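You operate a simulated robot arm through the tools that you are given. There is no shell and no other tool.

The job below is to be done with a simulated robot arm. You get a single attempt, and the scene is never put back.

## Task
Rinse the suds out of the blue towel, then air the drum.
Fine: run RINSE to END, switch off, shut the tap, then leave the lid open.

Only the result counts: the job must be done as asked and must still hold three seconds after the hand-in. Knocking over, shifting, dropping, spilling or breaking anything else fails it. A push-on lid holds only when it is set on centred and level and pressed home; a screw cap is set on level and turned clockwise until tight. Flat cloth is picked up by pressing the open fingertips on it (5 to 10 N) and closing them slowly along it; thin cloth reads only 2 to 8 mm in the jaws.

## Robot
A 7-joint arm with a fingered hand, fixed in place. Base frame: the origin is on the floor under the middle of its stand, x ahead of it, y to its left, z up; the work surface is at about z = 0.879. Units: m, degrees, N and s.
It reaches about 1.228 m from its shoulder. Its first joint turns from -115.0 to 115.0 degrees. Payload 5 kg.
The tool frame sits at the grasp point between the pads (the TCP): z along the fingers, y along the line on which they close. The tips reach 0.032 m beyond it. The gripper opens to 0.16 m; its body begins 0.089 m behind the TCP. The gripper is a hand of 4 fingers: y runs from the thumb to the fingers, the wrist lies at [0, 0, -0.267] in the tool frame, and closing takes about 1.5 s.
Orientation is told as [roll, pitch, yaw] about the base's x, y, z axes, in that order, counted from this pose: with the fingers straight down and closing along the base's y, the tool's x points along the base's -x, its y along +y and its z along -z.

## Interface
- The arm moves only by the tool drive_tool. Its argument "motion" is a list of rows, each a list of 6 numbers: the shift along the tool's x, y, z in m, then the turn, a rotation vector about the tool's x, y, z in degrees. In form: [[x, y, z, ax, ay, az], ...]. A call has 1 to 20 rows; each row shifts and turns the commanded pose from where the row before left it, along the tool's axes as they then stand. "hand" is the gripper command, from -1 (fully open) to 1 (shut), values between in proportion, set as the call begins (left out, the last holds). Each row takes 0.2 s and may step no farther than 0.05 m and 8.6 degrees from the row before; otherwise, or with a gripper value out of range, the whole call is refused. A pose out of reach is approached as far as the arm can. The call stops where the force on the tool passes 90 N (or 10 N more than at its start, if that is more) or the arm is blocked; 0.2 s more then pass. Each finger travels about 0.045 m/s and halts on what it meets, pressing with about 31 N; the grip force reading is that of the motor and also rises with nothing between the fingers. The clock runs only during rows and for 0.2 s after the last one: add rows that do not move to give the fingers time. It gives the time, the measured TCP pose, the force on the tool (base axes), the opening and the grip force at its end, in the units of the frame above (readings bear some noise), with the torque about the TCP (base axes, N m) and any sound that the robot's microphone picked up.
- Cameras (640 x 400 px; columns grow to the right, rows downward): "scene" is fixed at [0.4008, -0.5019, 1.5007]; the picture's right is [0.93, -0.36, 0.00], its down [-0.34, -0.88, -0.32] and it looks along [0.12, 0.30, -0.95] (base axes); focal length 214 px, centre (320, 200). "wrist" rides on the gripper at [0.08, -0.004, -0.114] in the tool frame; the picture's right is [0.05, 1.00, 0.00], its down [-0.82, 0.04, -0.58] and it looks along [-0.58, 0.03, 0.82] (tool axes); focal length 265 px, centre (320, 200). There is no depth. A picture from a camera that has moved, and an enlarged one, comes with that camera's place and axes in the base frame and with its lens.
- camera(camera): a new picture of that camera. No time passes.
- lift_body(by): slides the trunk up (or, below 0, down) by that many m; the arm rides with it, the base frame stays. It gives what a move gives, with no picture.
- hand_shape(shape): the hand has 4 fingers and takes this shape, open, in about a second: jaw (thumb against the fingers, like two jaws); tri (thumb and two fingers); tip (a fingertip pinch); poke (one finger out to press); point (the index stretched); flat (the hand flat); cup (the hand cupped); fist (a fist). The gripper value then closes the fingers along that shape, each until it touches; the sizes above hold for jaw. It gives what a move gives, with no picture.
- zoom(camera, box): a new picture of the part [left, top, right, bottom] of that camera's present view, enlarged. No time passes.
- finish_job(): hands the job in; it is judged then, once.

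Nothing tells you positions but the pictures and the camera data. Unless the task says otherwise, let go and move clear before handing in.

The tools are called after "Request:" as a command line: name --pt "numbers of a row" for each row, then --argument value for the rest, lists and objects as JSON in quotes. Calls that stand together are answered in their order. drive_tool: Moves the arm, as the interface text tells. Its arguments: {"type":"object","properties":{"motion":{"type":"array"},"hand":{"type":"number"}},"required":["motion"]} The other tools are called the same way: lift_body (by) moves the trunk up or down; hand_shape (shape) gives the hand a shape; camera (camera) takes a picture; zoom (camera, box) takes an enlarged picture of a part of a camera's view; finish_job () hands the job in.

At the start:

```text
t: 0.0
tcp_pos: [0.5842, -0.1096, 1.4673]
ee_rot: [0.2, 0.0, -0.1]
force: [1.1, -0.2, 1.1]
wrist_torque: [0.02, 0.0, 0.01]
opening: 0.1598
gripper_force: 0.0
shape: jaw
trunk travel left (down, up): [-0.8, 0.19]
```

scene: 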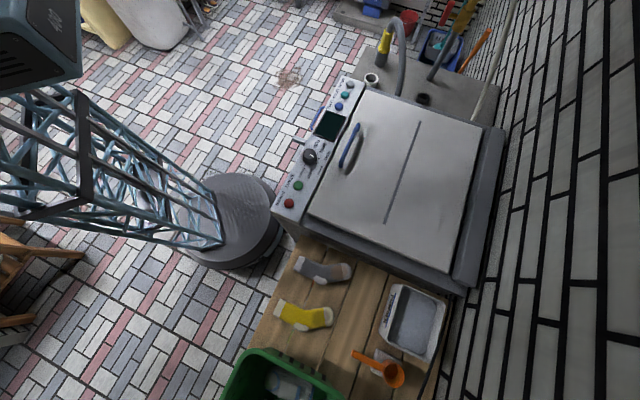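
wrist: 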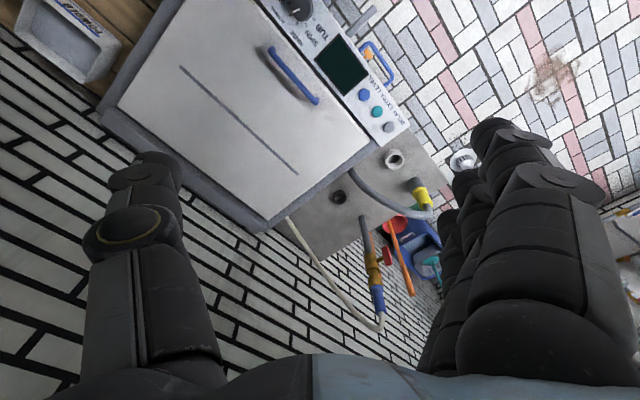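

I see a top-loading washer with a control panel (knob, display, coloured buttons), a lid with a blue handle, and hoses and a tap behind it on the left. I'll enlarge these parts first.

Request:
zoom --camera "scene" --box '[260, 70, 380, 230]'

Request:
zoom --camera "scene" --box '[340, 0, 500, 110]'

Request:
zoom --camera "wrist" --box '[240, 0, 440, 140]'

Request:
zoom --camera "wrist" --box '[270, 130, 470, 350]'

Request:
zoom --camera "scene" --box '[220, 230, 460, 400]'

```text
2.50 times, centred on (320, 150) of scene
camera zoom: at [0.4008, -0.5019, 1.5007], right [0.93, -0.36, 0.0], down [-0.34, -0.88, -0.32], along [0.12, 0.3, -0.95], focal length 536 px, centre (320, 325)
```

zoom: 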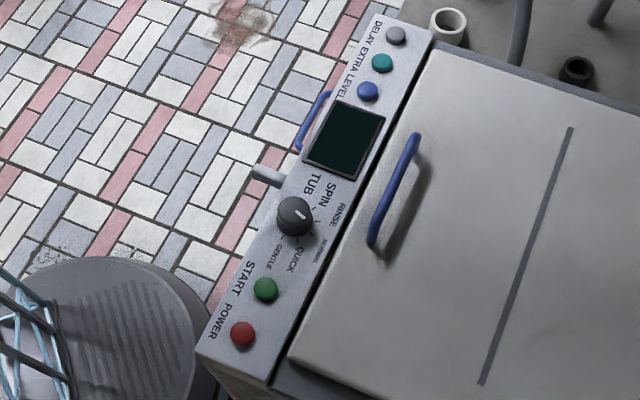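

```text
3.64 times, centred on (420, 55) of scene
camera zoom: at [0.4008, -0.5019, 1.5007], right [0.93, -0.36, 0.0], down [-0.34, -0.88, -0.32], along [0.12, 0.3, -0.95], focal length 780 px, centre (-44, 727)
```

zoom: 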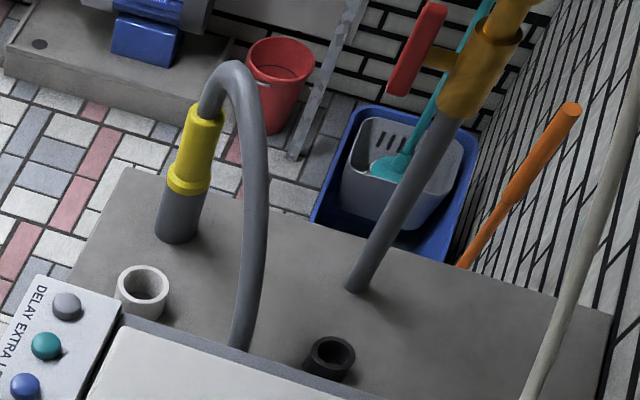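

```text
2.86 times, centred on (340, 70) of wrist
camera zoom: at [0.5022, -0.1138, 1.5819], right [-0.05, 1.0, 0.0], down [0.82, 0.04, 0.58], along [0.58, 0.03, -0.82], focal length 758 px, centre (263, 571)
```

zoom: 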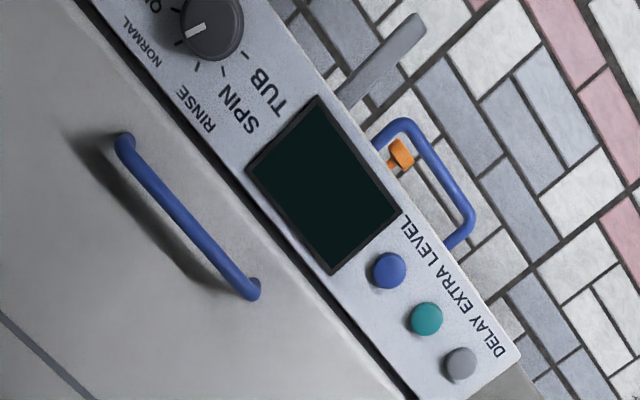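

```text
1.82 times, centred on (370, 240) of wrist
camera zoom: at [0.5022, -0.1138, 1.5819], right [-0.05, 1.0, 0.0], down [0.82, 0.04, 0.58], along [0.58, 0.03, -0.82], focal length 483 px, centre (229, 127)
```

zoom: 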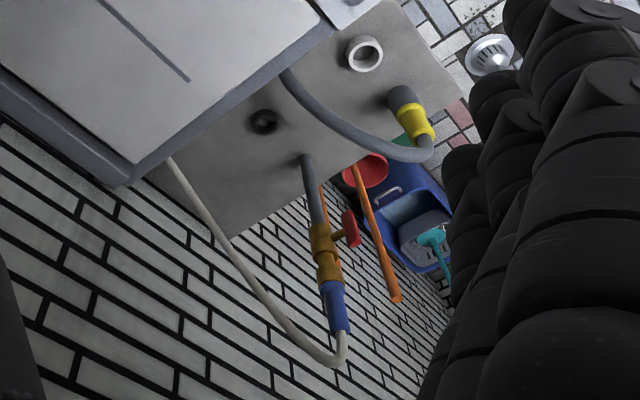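

```text
2.35 times, centred on (340, 315) of scene
camera zoom: at [0.4008, -0.5019, 1.5007], right [0.93, -0.36, 0.0], down [-0.34, -0.88, -0.32], along [0.12, 0.3, -0.95], focal length 505 px, centre (273, -71)
```

zoom: 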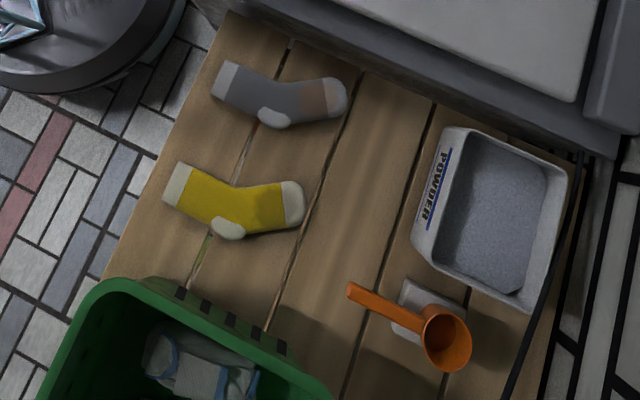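

The machine is off, with a dark display. I need a closer look at the panel, its front and the tap, so I'll move the wrist camera back and down a little, well clear of everything.

Request:
drive_tool --pt "0.035 -0.01 0.03 0 0 0" --pt "0.035 -0.01 0.03 0 0 0" --pt "0.035 -0.01 0.03 0 0 0" --pt "0.035 -0.01 0.03 0 0 0" --pt "0 0 0 0 0 0"

Request:
camera --camera "wrist"

Request:
camera --camera "scene"

```text
t: 1.2
tcp_pos: [0.4434, -0.1479, 1.3483]
ee_rot: [0.1, 0.0, 0.0]
force: [0.0, 0.2, -0.1]
wrist_torque: [-0.01, 0.01, 0.0]
opening: 0.1599
gripper_force: 0.1
shape: jaw
trunk travel left (down, up): [-0.8, 0.19]
```

```text
taken
camera wrist: at [0.3615, -0.1526, 1.4631], right [-0.05, 1.0, 0.0], down [0.82, 0.04, 0.58], along [0.58, 0.03, -0.82], focal length 265 px, centre (320, 200)
```

wrist: 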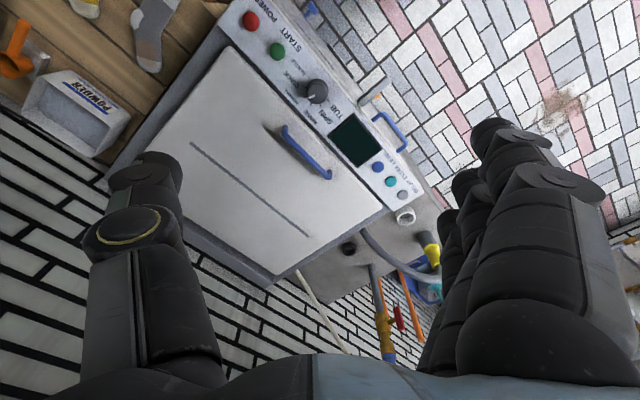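

```text
taken
```

scene: 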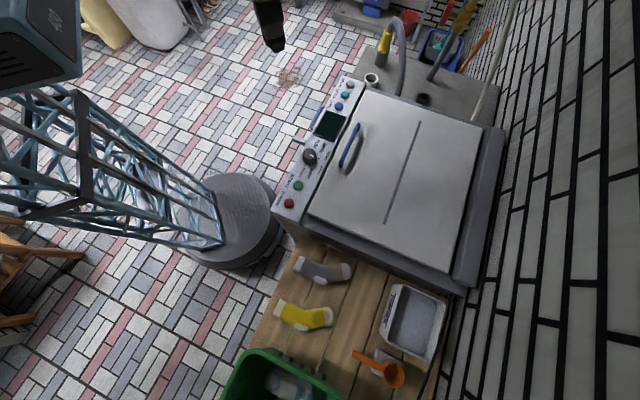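

The panel runs at about 45° in base axes at roughly z = 0.87, with POWER near (0.38, -0.28) and DELAY near (0.75, 0.09). Next I'll zoom in on the panel, the front parts and the tap.

Request:
zoom --camera "wrist" --box '[230, 0, 430, 125]'

Request:
zoom --camera "wrist" --box '[300, 80, 420, 210]'

Request:
zoom --camera "wrist" --box '[320, 190, 460, 370]'

Request:
zoom --camera "scene" --box '[410, 0, 510, 60]'

```text
3.20 times, centred on (330, 62) of wrist
camera zoom: at [0.3615, -0.1526, 1.4631], right [-0.05, 1.0, 0.0], down [0.82, 0.04, 0.58], along [0.58, 0.03, -0.82], focal length 849 px, centre (288, 640)
```

zoom: 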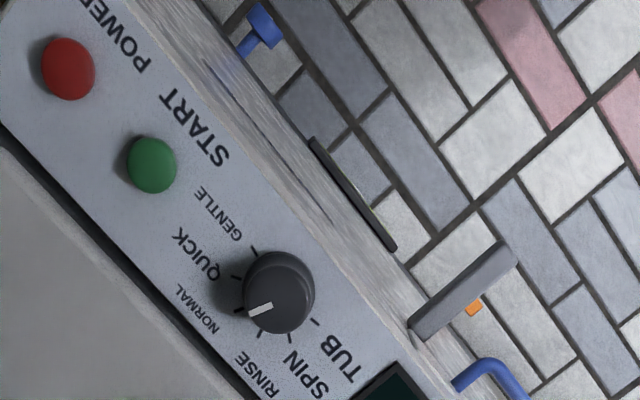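

```text
3.08 times, centred on (360, 145) of wrist
camera zoom: at [0.3615, -0.1526, 1.4631], right [-0.05, 1.0, 0.0], down [0.82, 0.04, 0.58], along [0.58, 0.03, -0.82], focal length 817 px, centre (197, 369)
```

zoom: 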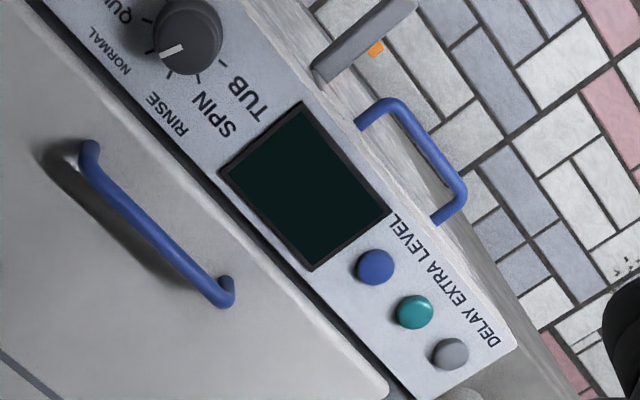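

```text
2.22 times, centred on (390, 280) of wrist
camera zoom: at [0.3615, -0.1526, 1.4631], right [-0.05, 1.0, 0.0], down [0.82, 0.04, 0.58], along [0.58, 0.03, -0.82], focal length 590 px, centre (164, 22)
```

zoom: 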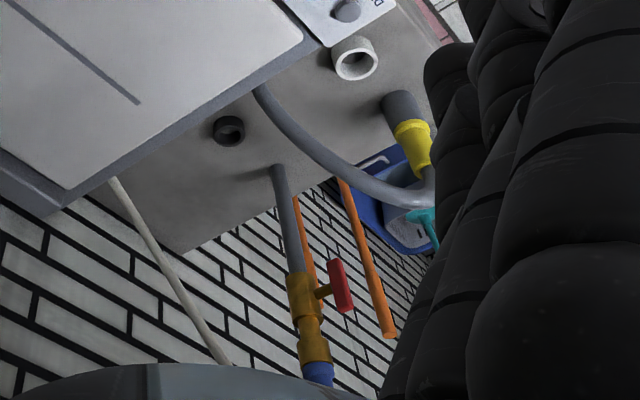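

```text
6.40 times, centred on (460, 30) of scene
camera zoom: at [0.4008, -0.5019, 1.5007], right [0.93, -0.36, 0.0], down [-0.34, -0.88, -0.32], along [0.12, 0.3, -0.95], focal length 1373 px, centre (-576, 1288)
```

zoom: 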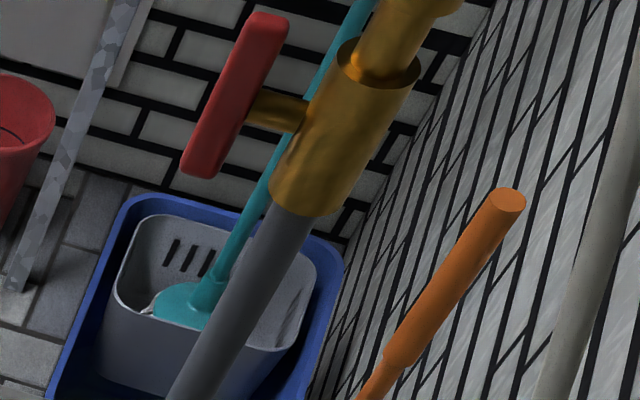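

The tap's red lever bar looks parallel to the pipe, so it may already be open. Several parts stick out of the front (grey lever, orange piece, blue handles), so I'll swing the hand to the front side and look at them.

Request:
drive_tool --pt "0.008 0.04 0.02 0 0 0" --pt "0.008 0.04 0.02 0 0 0" --pt "0.008 0.04 0.02 0 0 0" --pt "0.008 0.04 0.02 0 0 0" --pt "0.008 0.04 0.02 0 0 0" --pt "0.008 0.04 0.02 0 0 0" --pt "0.008 0.04 0.02 0 0 0" --pt "0.008 0.04 0.02 0 0 0" --pt "0.008 0.04 0.02 0 0 0" --pt "0.008 0.04 0.02 0 0 0" --pt "0 0 0 0 0 7.5" --pt "0 0 0 0 0 7.5" --pt "0 0 0 0 0 7.5" --pt "0 0 0 0 0 7.5" --pt "0 0 0 0 0 7.5" --pt "0 0 0 0 0 7.5" --pt "0 0 0 0 0 0"

Request:
camera --camera "wrist"

```text
t: 4.8
tcp_pos: [0.3722, 0.2524, 1.149]
ee_rot: [0.1, 0.1, -45.1]
force: [-0.1, -0.2, -0.3]
wrist_torque: [-0.02, -0.02, 0.04]
opening: 0.1596
gripper_force: 0.1
shape: jaw
out of reach, approached as far as the arm can: row 5, 6
trunk travel left (down, up): [-0.8, 0.19]
```

```text
taken
camera wrist: at [0.3113, 0.3062, 1.2639], right [0.67, 0.74, 0.0], down [0.61, -0.55, 0.58], along [0.43, -0.39, -0.82], focal length 265 px, centre (320, 200)
```

wrist: 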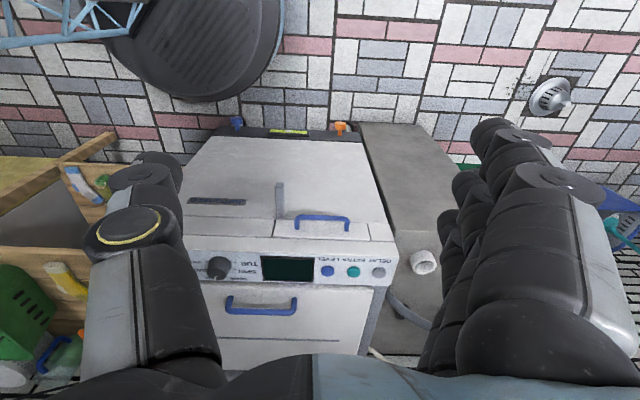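

The front face shows a drawer with a blue handle, a grey lever, a dark plate, and blue and orange pieces near the floor. I'll zoom in on each.

Request:
zoom --camera "wrist" --box '[180, 100, 400, 240]'

Request:
zoom --camera "wrist" --box '[180, 230, 420, 370]'

Request:
zoom --camera "wrist" --box '[0, 140, 180, 400]'

Request:
zoom --camera "wrist" --box '[210, 100, 370, 160]'

```text
2.86 times, centred on (290, 170) of wrist
camera zoom: at [0.3113, 0.3062, 1.2639], right [0.67, 0.74, 0.0], down [0.61, -0.55, 0.58], along [0.43, -0.39, -0.82], focal length 758 px, centre (406, 286)
```

zoom: 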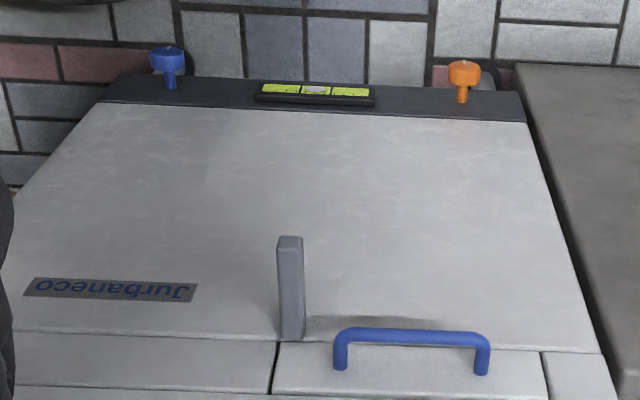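

```text
2.67 times, centred on (300, 300) of wrist
camera zoom: at [0.3113, 0.3062, 1.2639], right [0.67, 0.74, 0.0], down [0.61, -0.55, 0.58], along [0.43, -0.39, -0.82], focal length 708 px, centre (373, -67)
```

zoom: 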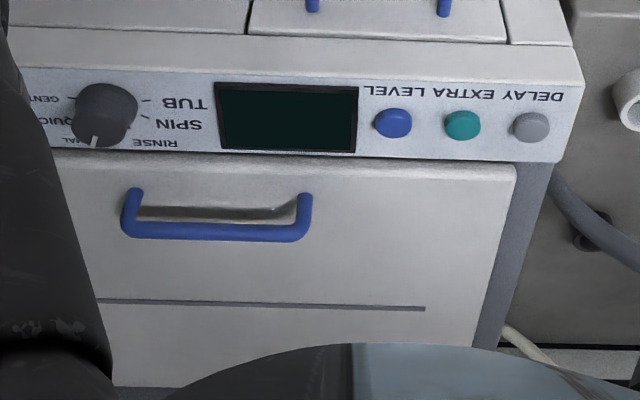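

```text
1.54 times, centred on (90, 270) of wrist
camera zoom: at [0.3113, 0.3062, 1.2639], right [0.67, 0.74, 0.0], down [0.61, -0.55, 0.58], along [0.43, -0.39, -0.82], focal length 408 px, centre (674, 92)
```

zoom: 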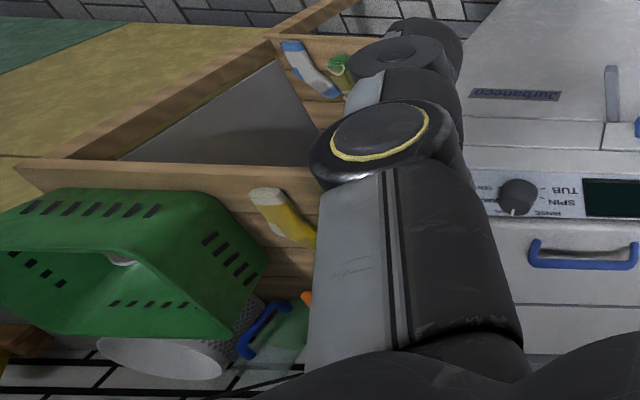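

```text
4.00 times, centred on (290, 130) of wrist
camera zoom: at [0.3113, 0.3062, 1.2639], right [0.67, 0.74, 0.0], down [0.61, -0.55, 0.58], along [0.43, -0.39, -0.82], focal length 1062 px, centre (440, 480)
```

zoom: 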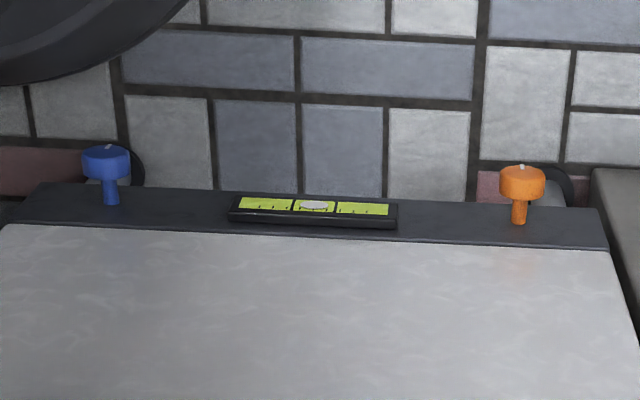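

The machine's bubble level is centred and the front looks in order. Next I'll go closer to the tap (red lever near (1.11, 0.13, 1.01)) and the drain hose.

Request:
drive_tool --pt "0 0 -0.01 0 0 -7.5" --pt "0 0 -0.01 0 0 -7.5" --pt "0 0 -0.01 0 0 -7.5" --pt "0 0 -0.01 0 0 -7.5" --pt "0 0 -0.01 0 0 -7.5" --pt "0 0 -0.01 0 0 -7.5" --pt "-0.038 -0.02 -0.01 0 0 0" --pt "-0.038 -0.02 -0.01 0 0 0" --pt "-0.038 -0.02 -0.01 0 0 0" --pt "-0.038 -0.02 -0.01 0 0 0" --pt "-0.038 -0.02 -0.01 0 0 0" --pt "-0.038 -0.02 -0.01 0 0 0" --pt "-0.038 -0.02 -0.01 0 0 0" --pt "-0.038 -0.02 -0.01 0 0 0" --pt "-0.038 -0.02 -0.01 0 0 0" --pt "-0.038 -0.02 -0.01 0 0 0" --pt "0 0 0 0 0 0"

Request:
camera --camera "wrist"

Request:
zoom --camera "wrist" --box '[260, 100, 460, 340]'

```text
t: 8.4
tcp_pos: [0.7518, 0.0521, 1.3096]
ee_rot: [0.0, 0.0, 0.0]
force: [-0.8, 0.9, 1.1]
wrist_torque: [-0.02, -0.03, 0.01]
opening: 0.16
gripper_force: 0.0
shape: jaw
trunk travel left (down, up): [-0.8, 0.19]
```

```text
taken
camera wrist: at [0.6701, 0.0478, 1.4238], right [-0.05, 1.0, 0.0], down [0.82, 0.04, 0.58], along [0.58, 0.03, -0.82], focal length 265 px, centre (320, 200)
```

wrist: 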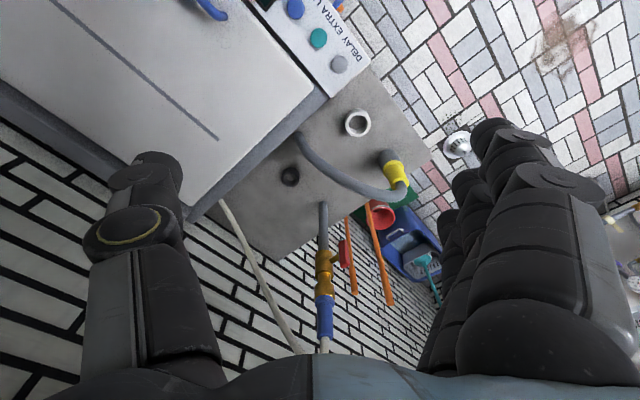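

```text
1.67 times, centred on (360, 220) of wrist
camera zoom: at [0.6701, 0.0478, 1.4238], right [-0.05, 1.0, 0.0], down [0.82, 0.04, 0.58], along [0.58, 0.03, -0.82], focal length 442 px, centre (253, 167)
```

zoom: 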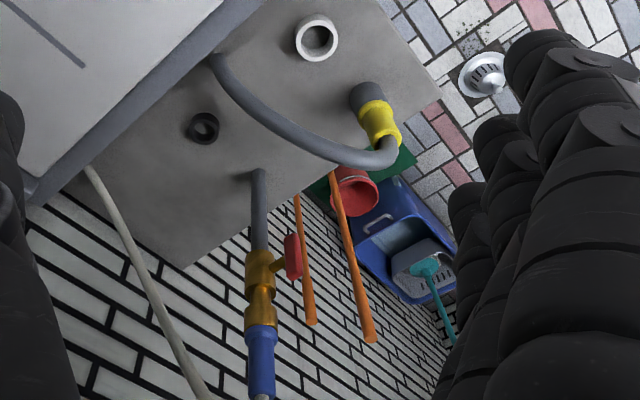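

Request:
zoom --camera "wrist" --box '[300, 190, 380, 360]'

Request:
zoom --camera "wrist" --box '[280, 100, 430, 210]'

Request:
zoom --camera "scene" --box '[370, 0, 450, 110]'

```text
2.35 times, centred on (340, 275) of wrist
camera zoom: at [0.6701, 0.0478, 1.4238], right [-0.05, 1.0, 0.0], down [0.82, 0.04, 0.58], along [0.58, 0.03, -0.82], focal length 624 px, centre (273, 24)
```

zoom: 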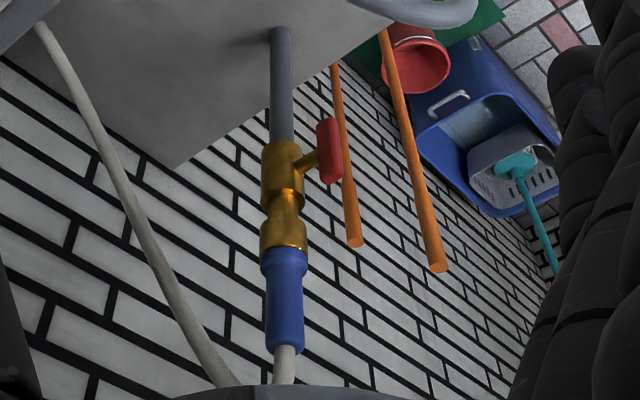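

```text
3.64 times, centred on (355, 155) of wrist
camera zoom: at [0.6701, 0.0478, 1.4238], right [-0.05, 1.0, 0.0], down [0.82, 0.04, 0.58], along [0.58, 0.03, -0.82], focal length 965 px, centre (193, 364)
```

zoom: 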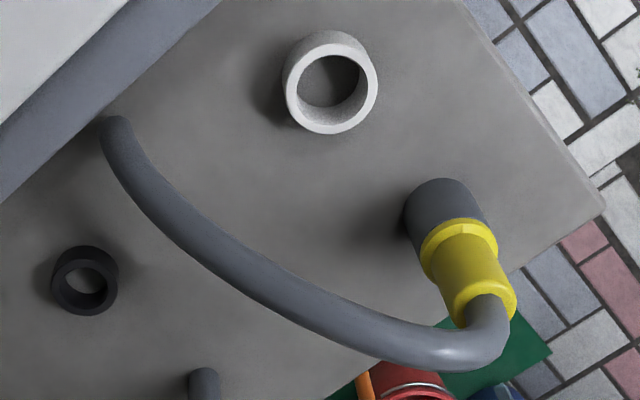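

```text
3.64 times, centred on (410, 55) of scene
camera zoom: at [0.4008, -0.5019, 1.5007], right [0.93, -0.36, 0.0], down [-0.34, -0.88, -0.32], along [0.12, 0.3, -0.95], focal length 780 px, centre (-7, 727)
```

zoom: 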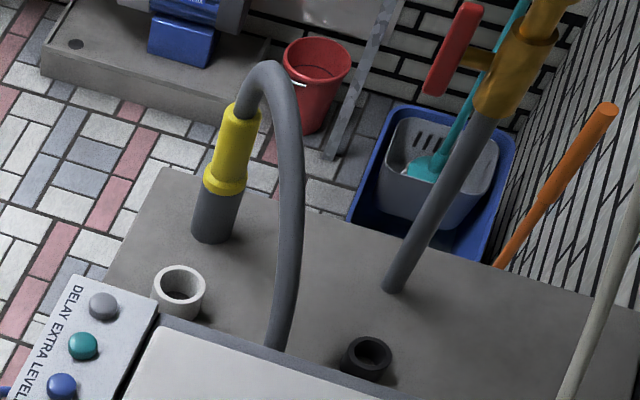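

The drain hose's yellow cuff sits on the standpipe and the tap lever lies in line with the pipe, so it looks open. I'll now give the hand a poking shape and see where the fingertip is.

Request:
hand_shape --shape "poke"

Request:
camera --camera "wrist"

Request:
camera --camera "scene"

```text
t: 9.3
tcp_pos: [0.7531, 0.0516, 1.3072]
ee_rot: [-0.1, 0.0, 0.0]
force: [-0.1, -0.3, -0.2]
wrist_torque: [0.01, -0.01, -0.02]
opening: 0.0
gripper_force: 0.0
shape: poke
trunk travel left (down, up): [-0.8, 0.19]
```

```text
taken
camera wrist: at [0.6705, 0.0473, 1.4233], right [-0.05, 1.0, 0.0], down [0.82, 0.04, 0.58], along [0.58, 0.03, -0.82], focal length 265 px, centre (320, 200)
```

wrist: 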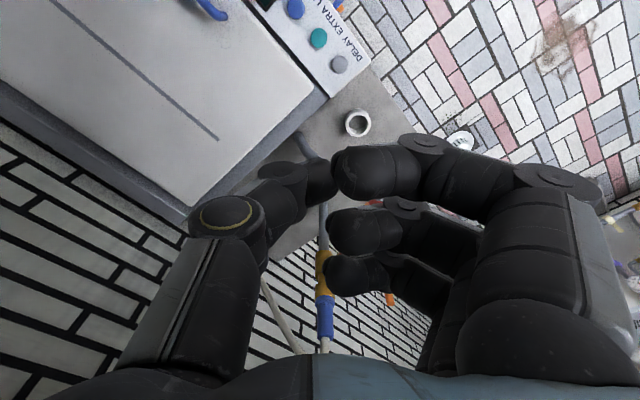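

```text
taken
```

scene: 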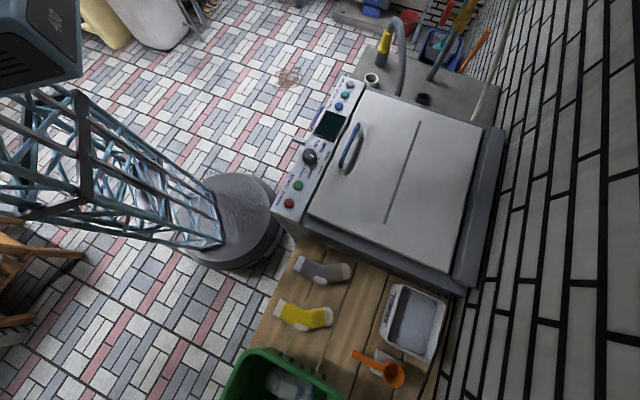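

Request:
drive_tool --pt "0 0 0 0 0 0" --pt "0 0 0 0 0 0" --pt "0 0 0 0 0 0"

Request:
zoom --camera "wrist" --box '[180, 100, 460, 320]'

Request:
hand_shape --shape "point"

Request:
camera --camera "wrist"

```text
t: 10.1
tcp_pos: [0.7535, 0.0511, 1.3081]
ee_rot: [-0.1, 0.1, 0.0]
force: [-0.4, 0.2, -0.6]
wrist_torque: [-0.01, -0.03, 0.01]
opening: 0.0001
gripper_force: 0.0
shape: poke
trunk travel left (down, up): [-0.8, 0.19]
```

```text
1.82 times, centred on (320, 210) of wrist
camera zoom: at [0.6704, 0.0473, 1.4233], right [-0.05, 1.0, 0.0], down [0.82, 0.04, 0.58], along [0.58, 0.03, -0.82], focal length 483 px, centre (320, 182)
```

zoom: 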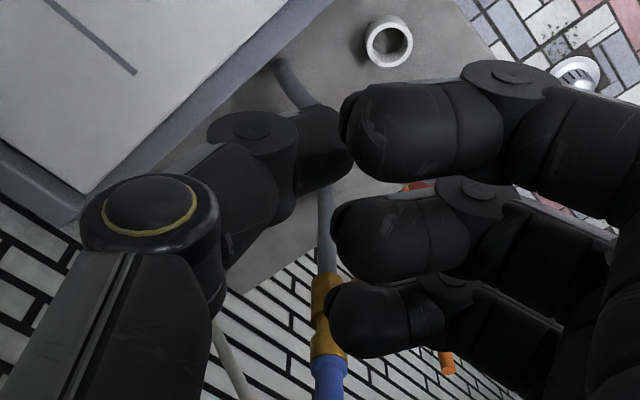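

```text
t: 11.0
tcp_pos: [0.7533, 0.0519, 1.3085]
ee_rot: [0.0, 0.2, 0.0]
force: [1.1, -0.6, 0.1]
wrist_torque: [-0.03, 0.02, -0.04]
opening: 0.1525
gripper_force: 0.1
shape: point
trunk travel left (down, up): [-0.8, 0.19]
```

```text
taken
camera wrist: at [0.6704, 0.0473, 1.4233], right [-0.05, 1.0, 0.0], down [0.82, 0.04, 0.58], along [0.58, 0.03, -0.82], focal length 265 px, centre (320, 200)
```

wrist: 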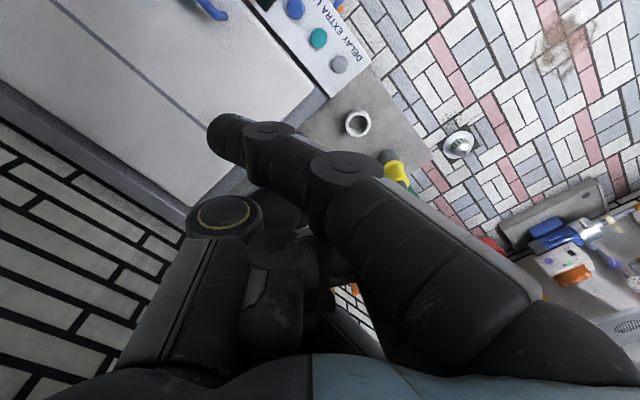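

In the "point" shape the index is stretched out while the others are curled. I'll bring the hand above the POWER button, still high up, so that both cameras show the fingertip.

Request:
drive_tool --pt "0.0353 -0.0274 0.0158 0 0 0" --pt "0.0353 -0.0274 0.0158 0 0 0" --pt "0.0353 -0.0274 0.0158 0 0 0" --pt "0.0353 -0.0274 0.0158 0 0 0" --pt "0.0353 -0.0274 0.0158 0 0 0" --pt "0.0353 -0.0274 0.0158 0 0 0" --pt "0.0353 -0.0274 0.0158 0 0 0" --pt "0.0353 -0.0274 0.0158 0 0 0" --pt "0.0353 -0.0274 0.0158 0 0 0" --pt "0.0353 -0.0274 0.0158 0 0 0" --pt "0 0 0 0 0 0"

Request:
camera --camera "wrist"

Request:
camera --camera "scene"

```text
t: 13.4
tcp_pos: [0.3996, -0.2214, 1.1497]
ee_rot: [0.1, 0.1, 0.0]
force: [-0.7, 1.4, 0.6]
wrist_torque: [-0.01, 0.01, -0.02]
opening: 0.1522
gripper_force: 0.0
shape: point
trunk travel left (down, up): [-0.8, 0.19]
```

```text
taken
camera wrist: at [0.3168, -0.2261, 1.2654], right [-0.05, 1.0, 0.0], down [0.82, 0.04, 0.58], along [0.58, 0.03, -0.82], focal length 265 px, centre (320, 200)
```

wrist: 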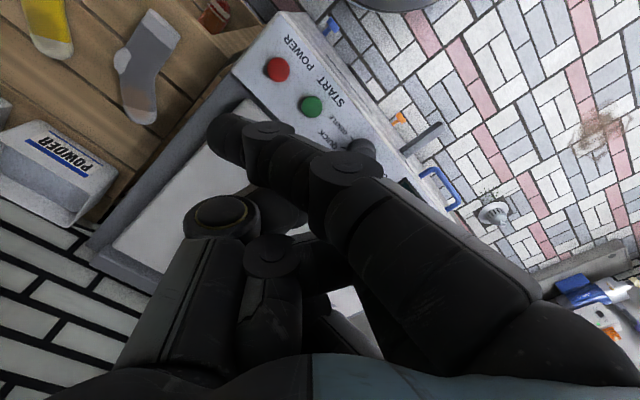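

```text
taken
```

scene: 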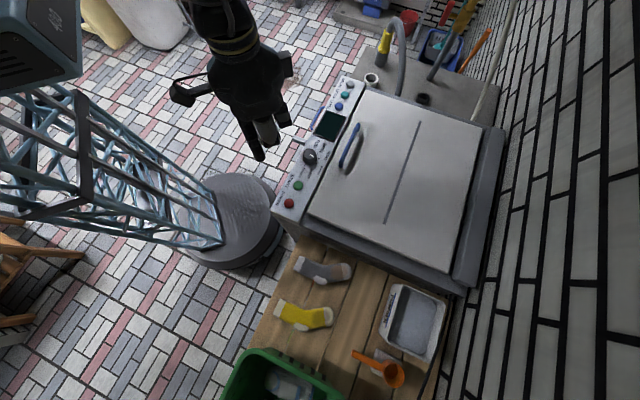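

Request:
zoom --camera "scene" --box '[220, 60, 340, 180]'

Request:
zoom --camera "wrist" --box '[180, 20, 400, 220]'

```text
3.33 times, centred on (280, 120) of scene
camera zoom: at [0.4008, -0.5019, 1.5007], right [0.93, -0.36, 0.0], down [-0.34, -0.88, -0.32], along [0.12, 0.3, -0.95], focal length 715 px, centre (453, 467)
```

zoom: 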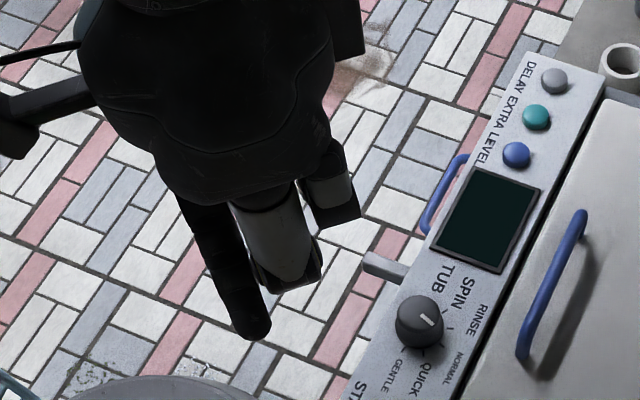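

```text
2.00 times, centred on (290, 120) of wrist
camera zoom: at [0.3168, -0.2261, 1.2654], right [-0.05, 1.0, 0.0], down [0.82, 0.04, 0.58], along [0.58, 0.03, -0.82], focal length 531 px, centre (380, 360)
```

zoom: 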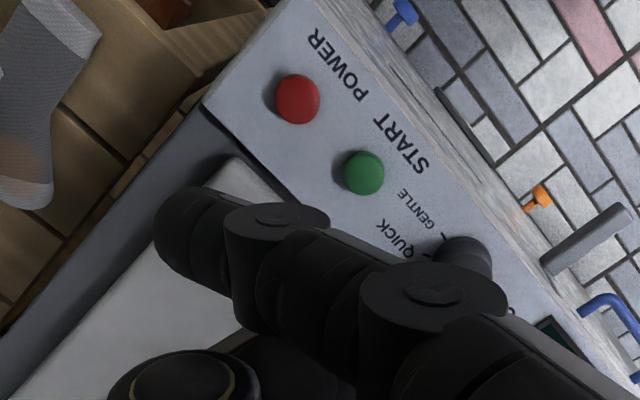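

The index tip sits about (-0.028, -0.054, -0.010) m from the TCP in base axes, but it slants. I'll see how the "poke" shape looks from the scene camera before choosing.

Request:
hand_shape --shape "poke"

Request:
drive_tool --pt "0 0 0 0 0 0" --pt "0 0 0 0 0 0"

Request:
zoom --camera "scene" --box '[200, 40, 360, 200]'

Request:
camera --camera "wrist"

```text
t: 14.3
tcp_pos: [0.3994, -0.2227, 1.1504]
ee_rot: [0.0, 0.0, 0.0]
force: [0.0, 0.0, 0.4]
wrist_torque: [-0.02, 0.02, -0.03]
opening: 0.0001
gripper_force: 0.0
shape: poke
trunk travel left (down, up): [-0.8, 0.19]
```

```text
t: 14.9
tcp_pos: [0.3989, -0.2228, 1.1503]
ee_rot: [-0.1, 0.0, -0.1]
force: [0.6, 0.1, -0.6]
wrist_torque: [-0.04, 0.03, 0.04]
opening: 0.0
gripper_force: 0.1
shape: poke
trunk travel left (down, up): [-0.8, 0.19]
```

```text
2.50 times, centred on (280, 120) of scene
camera zoom: at [0.4008, -0.5019, 1.5007], right [0.93, -0.36, 0.0], down [-0.34, -0.88, -0.32], along [0.12, 0.3, -0.95], focal length 536 px, centre (420, 400)
```

zoom: 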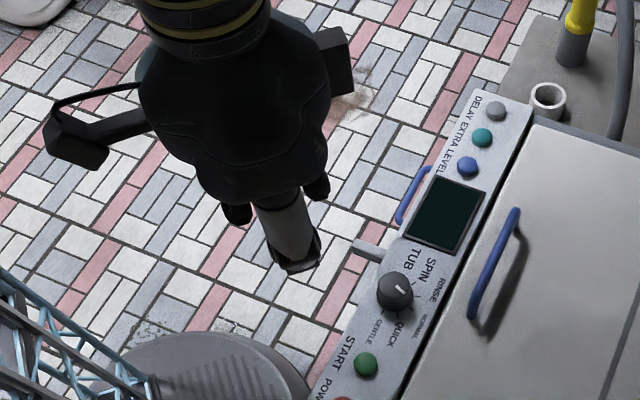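

```text
taken
camera wrist: at [0.3166, -0.2269, 1.2654], right [-0.05, 1.0, 0.0], down [0.82, 0.04, 0.58], along [0.58, 0.03, -0.82], focal length 265 px, centre (320, 200)
```

wrist: 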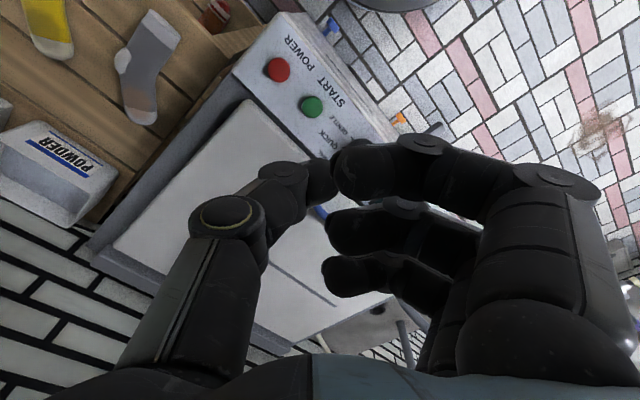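

Request:
drive_tool --hand 1 --pt "0 0 0 0 0 0" --pt "0 0 0 0 0 0" --pt "0 0 0 0 0 0" --pt "0 0 0 0 0 0" --pt "0 0 0 0 0 0" --pt "0 0 0 0 0 0" --pt "0 0 0 0 0 0" --pt "0 0 0 0 0 0"

Request:
zoom --camera "scene" --box '[200, 40, 360, 200]'

Request:
camera --camera "wrist"

```text
t: 16.7
tcp_pos: [0.3986, -0.2233, 1.15]
ee_rot: [-0.1, 0.0, -0.1]
force: [0.2, 0.4, 0.5]
wrist_torque: [0.0, 0.01, 0.0]
opening: 0.0
gripper_force: 0.0
shape: jaw
trunk travel left (down, up): [-0.8, 0.19]
```

```text
2.50 times, centred on (280, 120) of scene
camera zoom: at [0.4008, -0.5019, 1.5007], right [0.93, -0.36, 0.0], down [-0.34, -0.88, -0.32], along [0.12, 0.3, -0.95], focal length 536 px, centre (420, 400)
```

zoom: 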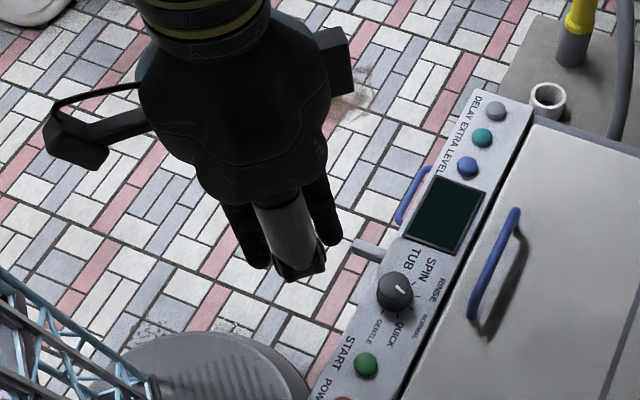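

```text
taken
camera wrist: at [0.3166, -0.2269, 1.2654], right [-0.05, 1.0, 0.0], down [0.82, 0.04, 0.58], along [0.58, 0.03, -0.82], focal length 265 px, centre (320, 200)
```

wrist: 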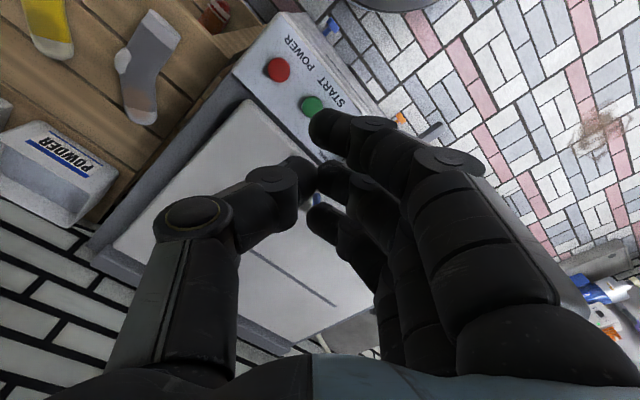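

Setting the grip closed returns the hand to jaw; in "poke" the thumb tip stands out just under the TCP, which suits the buttons. I'll take poke again and come down over POWER at about (0.382, -0.278).

Request:
hand_shape --shape "poke"

Request:
drive_tool --pt "0.0042 -0.0137 0.045 0 0 0" --pt "0.0042 -0.0137 0.045 0 0 0" --pt "0.0042 -0.0137 0.045 0 0 0" --pt "0.0042 -0.0137 0.045 0 0 0" --pt "0 0 0 0 0 0"

Request:
camera --camera "wrist"

Request:
zoom --camera "scene" --box '[220, 120, 380, 240]'

```text
t: 17.6
tcp_pos: [0.3983, -0.2232, 1.1504]
ee_rot: [0.0, 0.0, 0.0]
force: [0.2, 0.0, -0.1]
wrist_torque: [0.03, 0.0, -0.02]
opening: 0.0002
gripper_force: 0.0
shape: poke
trunk travel left (down, up): [-0.8, 0.19]
```

```text
t: 18.8
tcp_pos: [0.3809, -0.2767, 0.9708]
ee_rot: [0.0, 0.1, 0.0]
force: [-0.2, -0.6, 0.0]
wrist_torque: [0.03, -0.02, -0.01]
opening: 0.0
gripper_force: 0.0
shape: poke
trunk travel left (down, up): [-0.8, 0.19]
```

```text
taken
camera wrist: at [0.2985, -0.2808, 1.0851], right [-0.05, 1.0, 0.0], down [0.82, 0.04, 0.58], along [0.58, 0.03, -0.82], focal length 265 px, centre (320, 200)
```

wrist: 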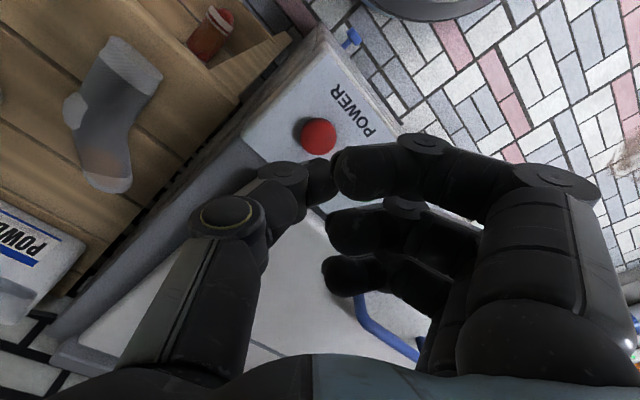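

```text
3.33 times, centred on (300, 180) of scene
camera zoom: at [0.4008, -0.5019, 1.5007], right [0.93, -0.36, 0.0], down [-0.34, -0.88, -0.32], along [0.12, 0.3, -0.95], focal length 715 px, centre (387, 267)
```

zoom: 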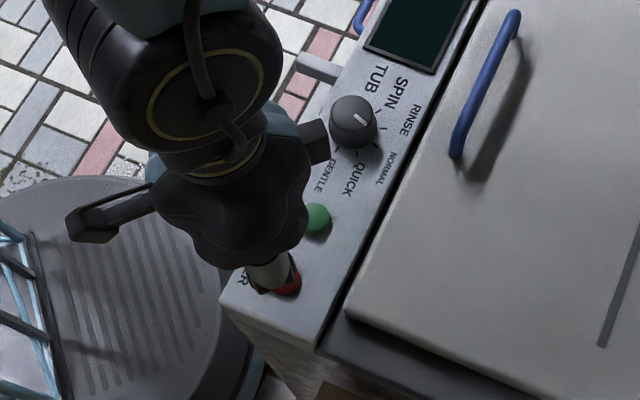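

The red button lies right under the thumb tip. I'll go down in small steps and watch the force.

Request:
drive_tool --pt "0 0 0.02 0 0 0" --pt "0 0 0.015 0 0 0" --pt "0 0 0.004 0 0 0"

Request:
zoom --camera "scene" --box '[270, 170, 330, 220]'

```text
t: 19.6
tcp_pos: [0.382, -0.2768, 0.9311]
ee_rot: [0.0, 0.0, 0.1]
force: [-0.1, 0.1, 0.6]
wrist_torque: [0.01, -0.03, 0.03]
opening: 0.0
gripper_force: 0.0
shape: poke
trunk travel left (down, up): [-0.8, 0.19]
```

```text
8.00 times, centred on (300, 195) of scene
camera zoom: at [0.4008, -0.5019, 1.5007], right [0.93, -0.36, 0.0], down [-0.34, -0.88, -0.32], along [0.12, 0.3, -0.95], focal length 1716 px, centre (480, 240)
```

zoom: 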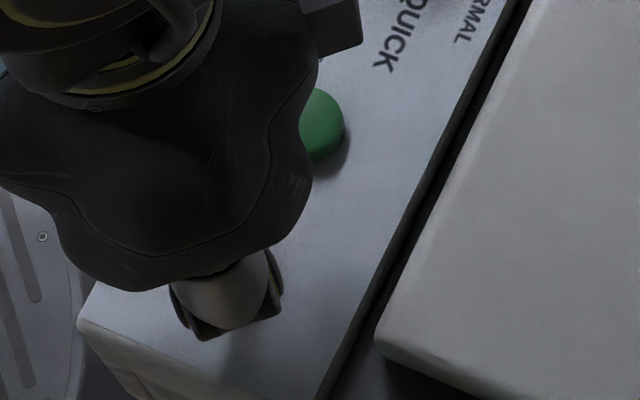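

Request:
drive_tool --pt "0 0 0.004 0 0 0" --pt "0 0 0.004 0 0 0"

Request:
drive_tool --pt "0 0 0.003 0 0 0"

Request:
drive_tool --pt "0 0 0.003 0 0 0"

```text
t: 20.2
tcp_pos: [0.3829, -0.2772, 0.9236]
ee_rot: [0.0, 0.1, -0.1]
force: [0.8, -0.4, -0.6]
wrist_torque: [0.01, 0.01, 0.0]
opening: 0.0
gripper_force: 0.0
shape: poke
trunk travel left (down, up): [-0.8, 0.19]
```

```text
t: 20.6
tcp_pos: [0.3825, -0.2779, 0.919]
ee_rot: [0.0, 0.0, 0.0]
force: [-1.0, -0.1, 0.2]
wrist_torque: [0.02, 0.01, -0.01]
opening: 0.0
gripper_force: 0.1
shape: poke
trunk travel left (down, up): [-0.8, 0.19]
```

```text
t: 21.0
tcp_pos: [0.3824, -0.2755, 0.9164]
ee_rot: [0.1, -0.1, -0.1]
force: [-0.7, -1.6, 0.3]
wrist_torque: [-0.02, -0.03, -0.03]
opening: 0.0
gripper_force: 0.0
shape: poke
trunk travel left (down, up): [-0.8, 0.19]
```

Request:
drive_tool --pt "0 0 0.003 0 0 0"

Request:
drive_tool --pt "0 0 0.003 0 0 0"

Request:
drive_tool --pt "0 0 0.002 0 0 0"

Request:
zoom --camera "wrist" --box '[240, 80, 400, 200]'

```text
t: 21.4
tcp_pos: [0.381, -0.277, 0.9146]
ee_rot: [-0.1, 0.0, 0.1]
force: [1.0, 0.6, 0.9]
wrist_torque: [0.02, -0.03, -0.04]
opening: 0.0001
gripper_force: 0.1
shape: poke
trunk travel left (down, up): [-0.8, 0.19]
```

```text
t: 21.8
tcp_pos: [0.3829, -0.2775, 0.9132]
ee_rot: [0.1, -0.1, 0.0]
force: [0.3, 0.0, 2.6]
wrist_torque: [-0.01, 0.01, 0.0]
opening: 0.0001
gripper_force: 0.1
shape: poke
trunk travel left (down, up): [-0.8, 0.19]
heard: click
```

```text
t: 22.2
tcp_pos: [0.382, -0.2775, 0.9098]
ee_rot: [-0.2, 0.1, 0.0]
force: [1.9, -2.4, 13.5]
wrist_torque: [-0.09, -0.08, 0.01]
opening: 0.0
gripper_force: 0.0
shape: poke
trunk travel left (down, up): [-0.8, 0.19]
```

```text
3.33 times, centred on (320, 140) of wrist
camera zoom: at [0.2999, -0.2816, 1.025], right [-0.05, 1.0, 0.0], down [0.81, 0.04, 0.58], along [0.58, 0.03, -0.82], focal length 885 px, centre (320, 400)
```

zoom: 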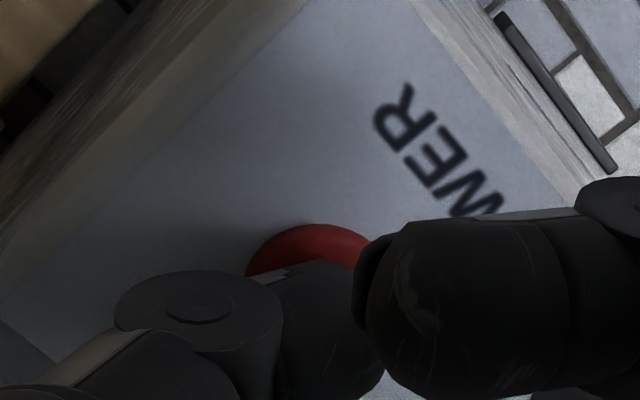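

A click was heard, so POWER was pressed. I'll raise the hand and look at the display.

Request:
drive_tool --pt "0 0 -0.01 0 0 0" --pt "0 0 -0.04 0 0 0" --pt "0 0 -0.04 0 0 0"

Request:
zoom --camera "scene" --box '[290, 80, 370, 180]'

```text
t: 23.0
tcp_pos: [0.383, -0.2758, 0.9995]
ee_rot: [0.0, 0.1, -0.1]
force: [0.3, -0.4, -0.5]
wrist_torque: [-0.04, -0.07, -0.04]
opening: 0.0003
gripper_force: 0.0
shape: poke
trunk travel left (down, up): [-0.8, 0.19]
```

```text
4.00 times, centred on (330, 130) of scene
camera zoom: at [0.4008, -0.5019, 1.5007], right [0.93, -0.36, 0.0], down [-0.34, -0.88, -0.32], along [0.12, 0.3, -0.95], focal length 858 px, centre (280, 480)
```

zoom: 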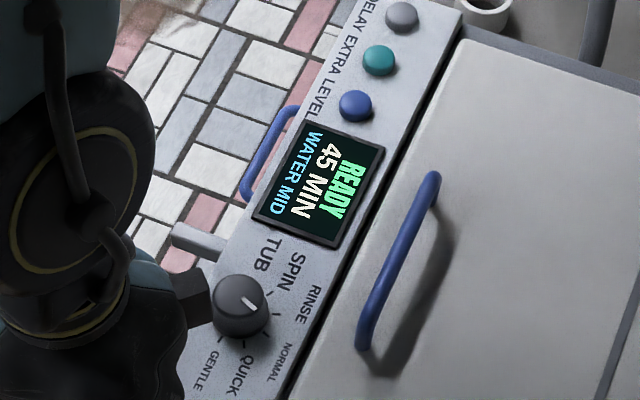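

The display reads READY, 45 MIN, WATER MID. The knob points at NORMAL and must turn one step counter-clockwise (seen from above) to RINSE, so I'll go over the knob at about (0.495, -0.154) with the jaws lined up along the panel.

Request:
drive_tool --hand -0.2 --pt "0 0 -0.04 0 0 0" --pt "-0.028 0.0305 -0.012 0 0 0" --pt "-0.028 0.0305 -0.012 0 0 0" --pt "-0.028 0.0305 -0.012 0 0 0" --pt "-0.028 0.0305 -0.012 0 0 0" --pt "0 0 0 0 0 7.5" --pt "0 0 0 0 0 7.5" --pt "0 0 0 0 0 7.5" --pt "0 0 0 0 0 7.5" --pt "0 0 0 0 0 7.5" --pt "0 0 0 0 0 7.5" --pt "0 0 0 0 0 0"

Request:
camera --camera "wrist"

Request:
zoom --camera "scene" --box '[240, 60, 400, 220]'

```text
t: 25.6
tcp_pos: [0.4952, -0.1543, 1.0883]
ee_rot: [-0.1, 0.0, -45.1]
force: [-0.2, -0.3, 0.3]
wrist_torque: [0.01, -0.01, 0.01]
opening: 0.0911
gripper_force: 0.1
shape: jaw
trunk travel left (down, up): [-0.8, 0.19]
```

```text
taken
camera wrist: at [0.4334, -0.1008, 1.2027], right [0.67, 0.74, 0.0], down [0.61, -0.55, 0.58], along [0.43, -0.39, -0.82], focal length 265 px, centre (320, 200)
```

wrist: 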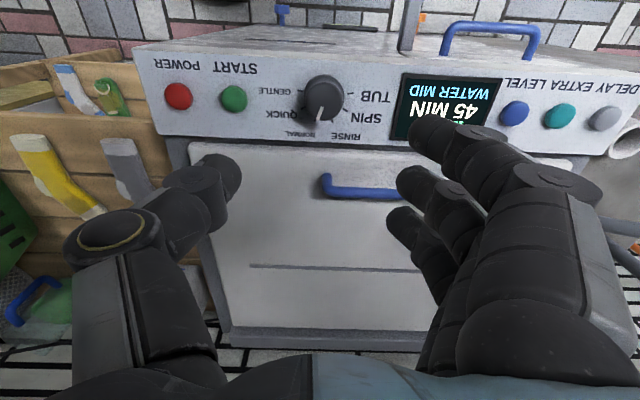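

```text
2.50 times, centred on (320, 140) of scene
camera zoom: at [0.4008, -0.5019, 1.5007], right [0.93, -0.36, 0.0], down [-0.34, -0.88, -0.32], along [0.12, 0.3, -0.95], focal length 536 px, centre (320, 350)
```

zoom: 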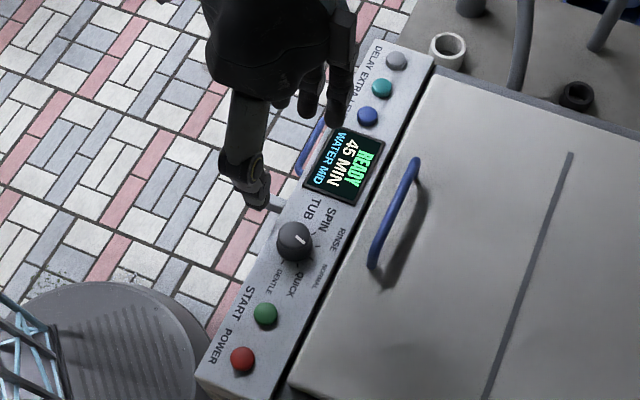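

Request:
zoom --camera "wrist" --box '[240, 50, 410, 160]'

```text
3.64 times, centred on (325, 105) of wrist
camera zoom: at [0.4334, -0.1008, 1.2027], right [0.67, 0.74, 0.0], down [0.61, -0.55, 0.58], along [0.43, -0.39, -0.82], focal length 965 px, centre (302, 546)
```

zoom: 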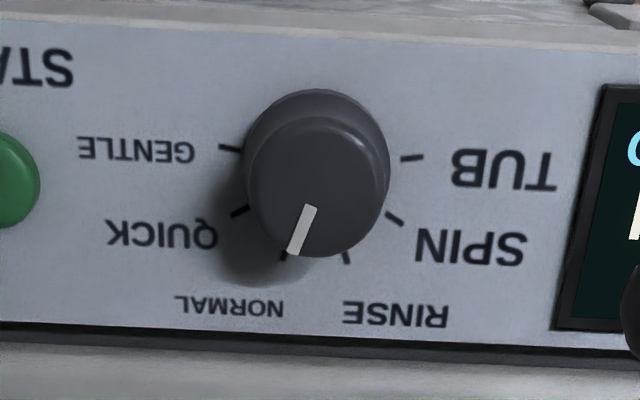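

The labels sit about 40° apart and the knob is centred under the hand. I'll descend around it with the jaws half open.

Request:
drive_tool --pt "0 0.002 0.04 0 0 0" --pt "0 0 0.04 0 0 0" --pt "0 0 0.04 0 0 0" --pt "0 0 0.025 0 0 0" --pt "0 0 0.015 0 0 0"

Request:
camera --camera "wrist"

Request:
zoom --camera "scene" --box '[240, 100, 400, 220]'

```text
t: 26.8
tcp_pos: [0.496, -0.156, 0.9264]
ee_rot: [0.0, 0.0, -45.0]
force: [-0.4, 0.2, -0.8]
wrist_torque: [0.01, 0.02, -0.01]
opening: 0.091
gripper_force: 0.0
shape: jaw
trunk travel left (down, up): [-0.8, 0.19]
```

```text
taken
camera wrist: at [0.4349, -0.1008, 1.0417], right [0.67, 0.74, 0.0], down [0.61, -0.55, 0.58], along [0.43, -0.39, -0.82], focal length 265 px, centre (320, 200)
```

wrist: 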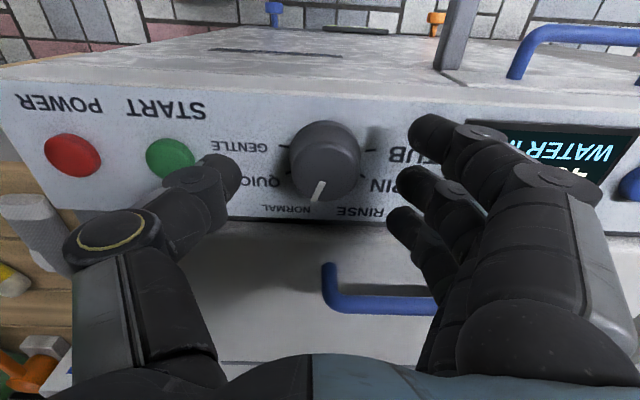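

```text
3.33 times, centred on (320, 160) of scene
camera zoom: at [0.4008, -0.5019, 1.5007], right [0.93, -0.36, 0.0], down [-0.34, -0.88, -0.32], along [0.12, 0.3, -0.95], focal length 715 px, centre (320, 333)
```

zoom: 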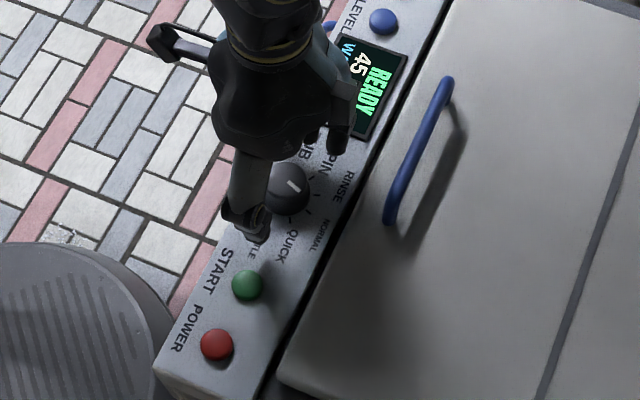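

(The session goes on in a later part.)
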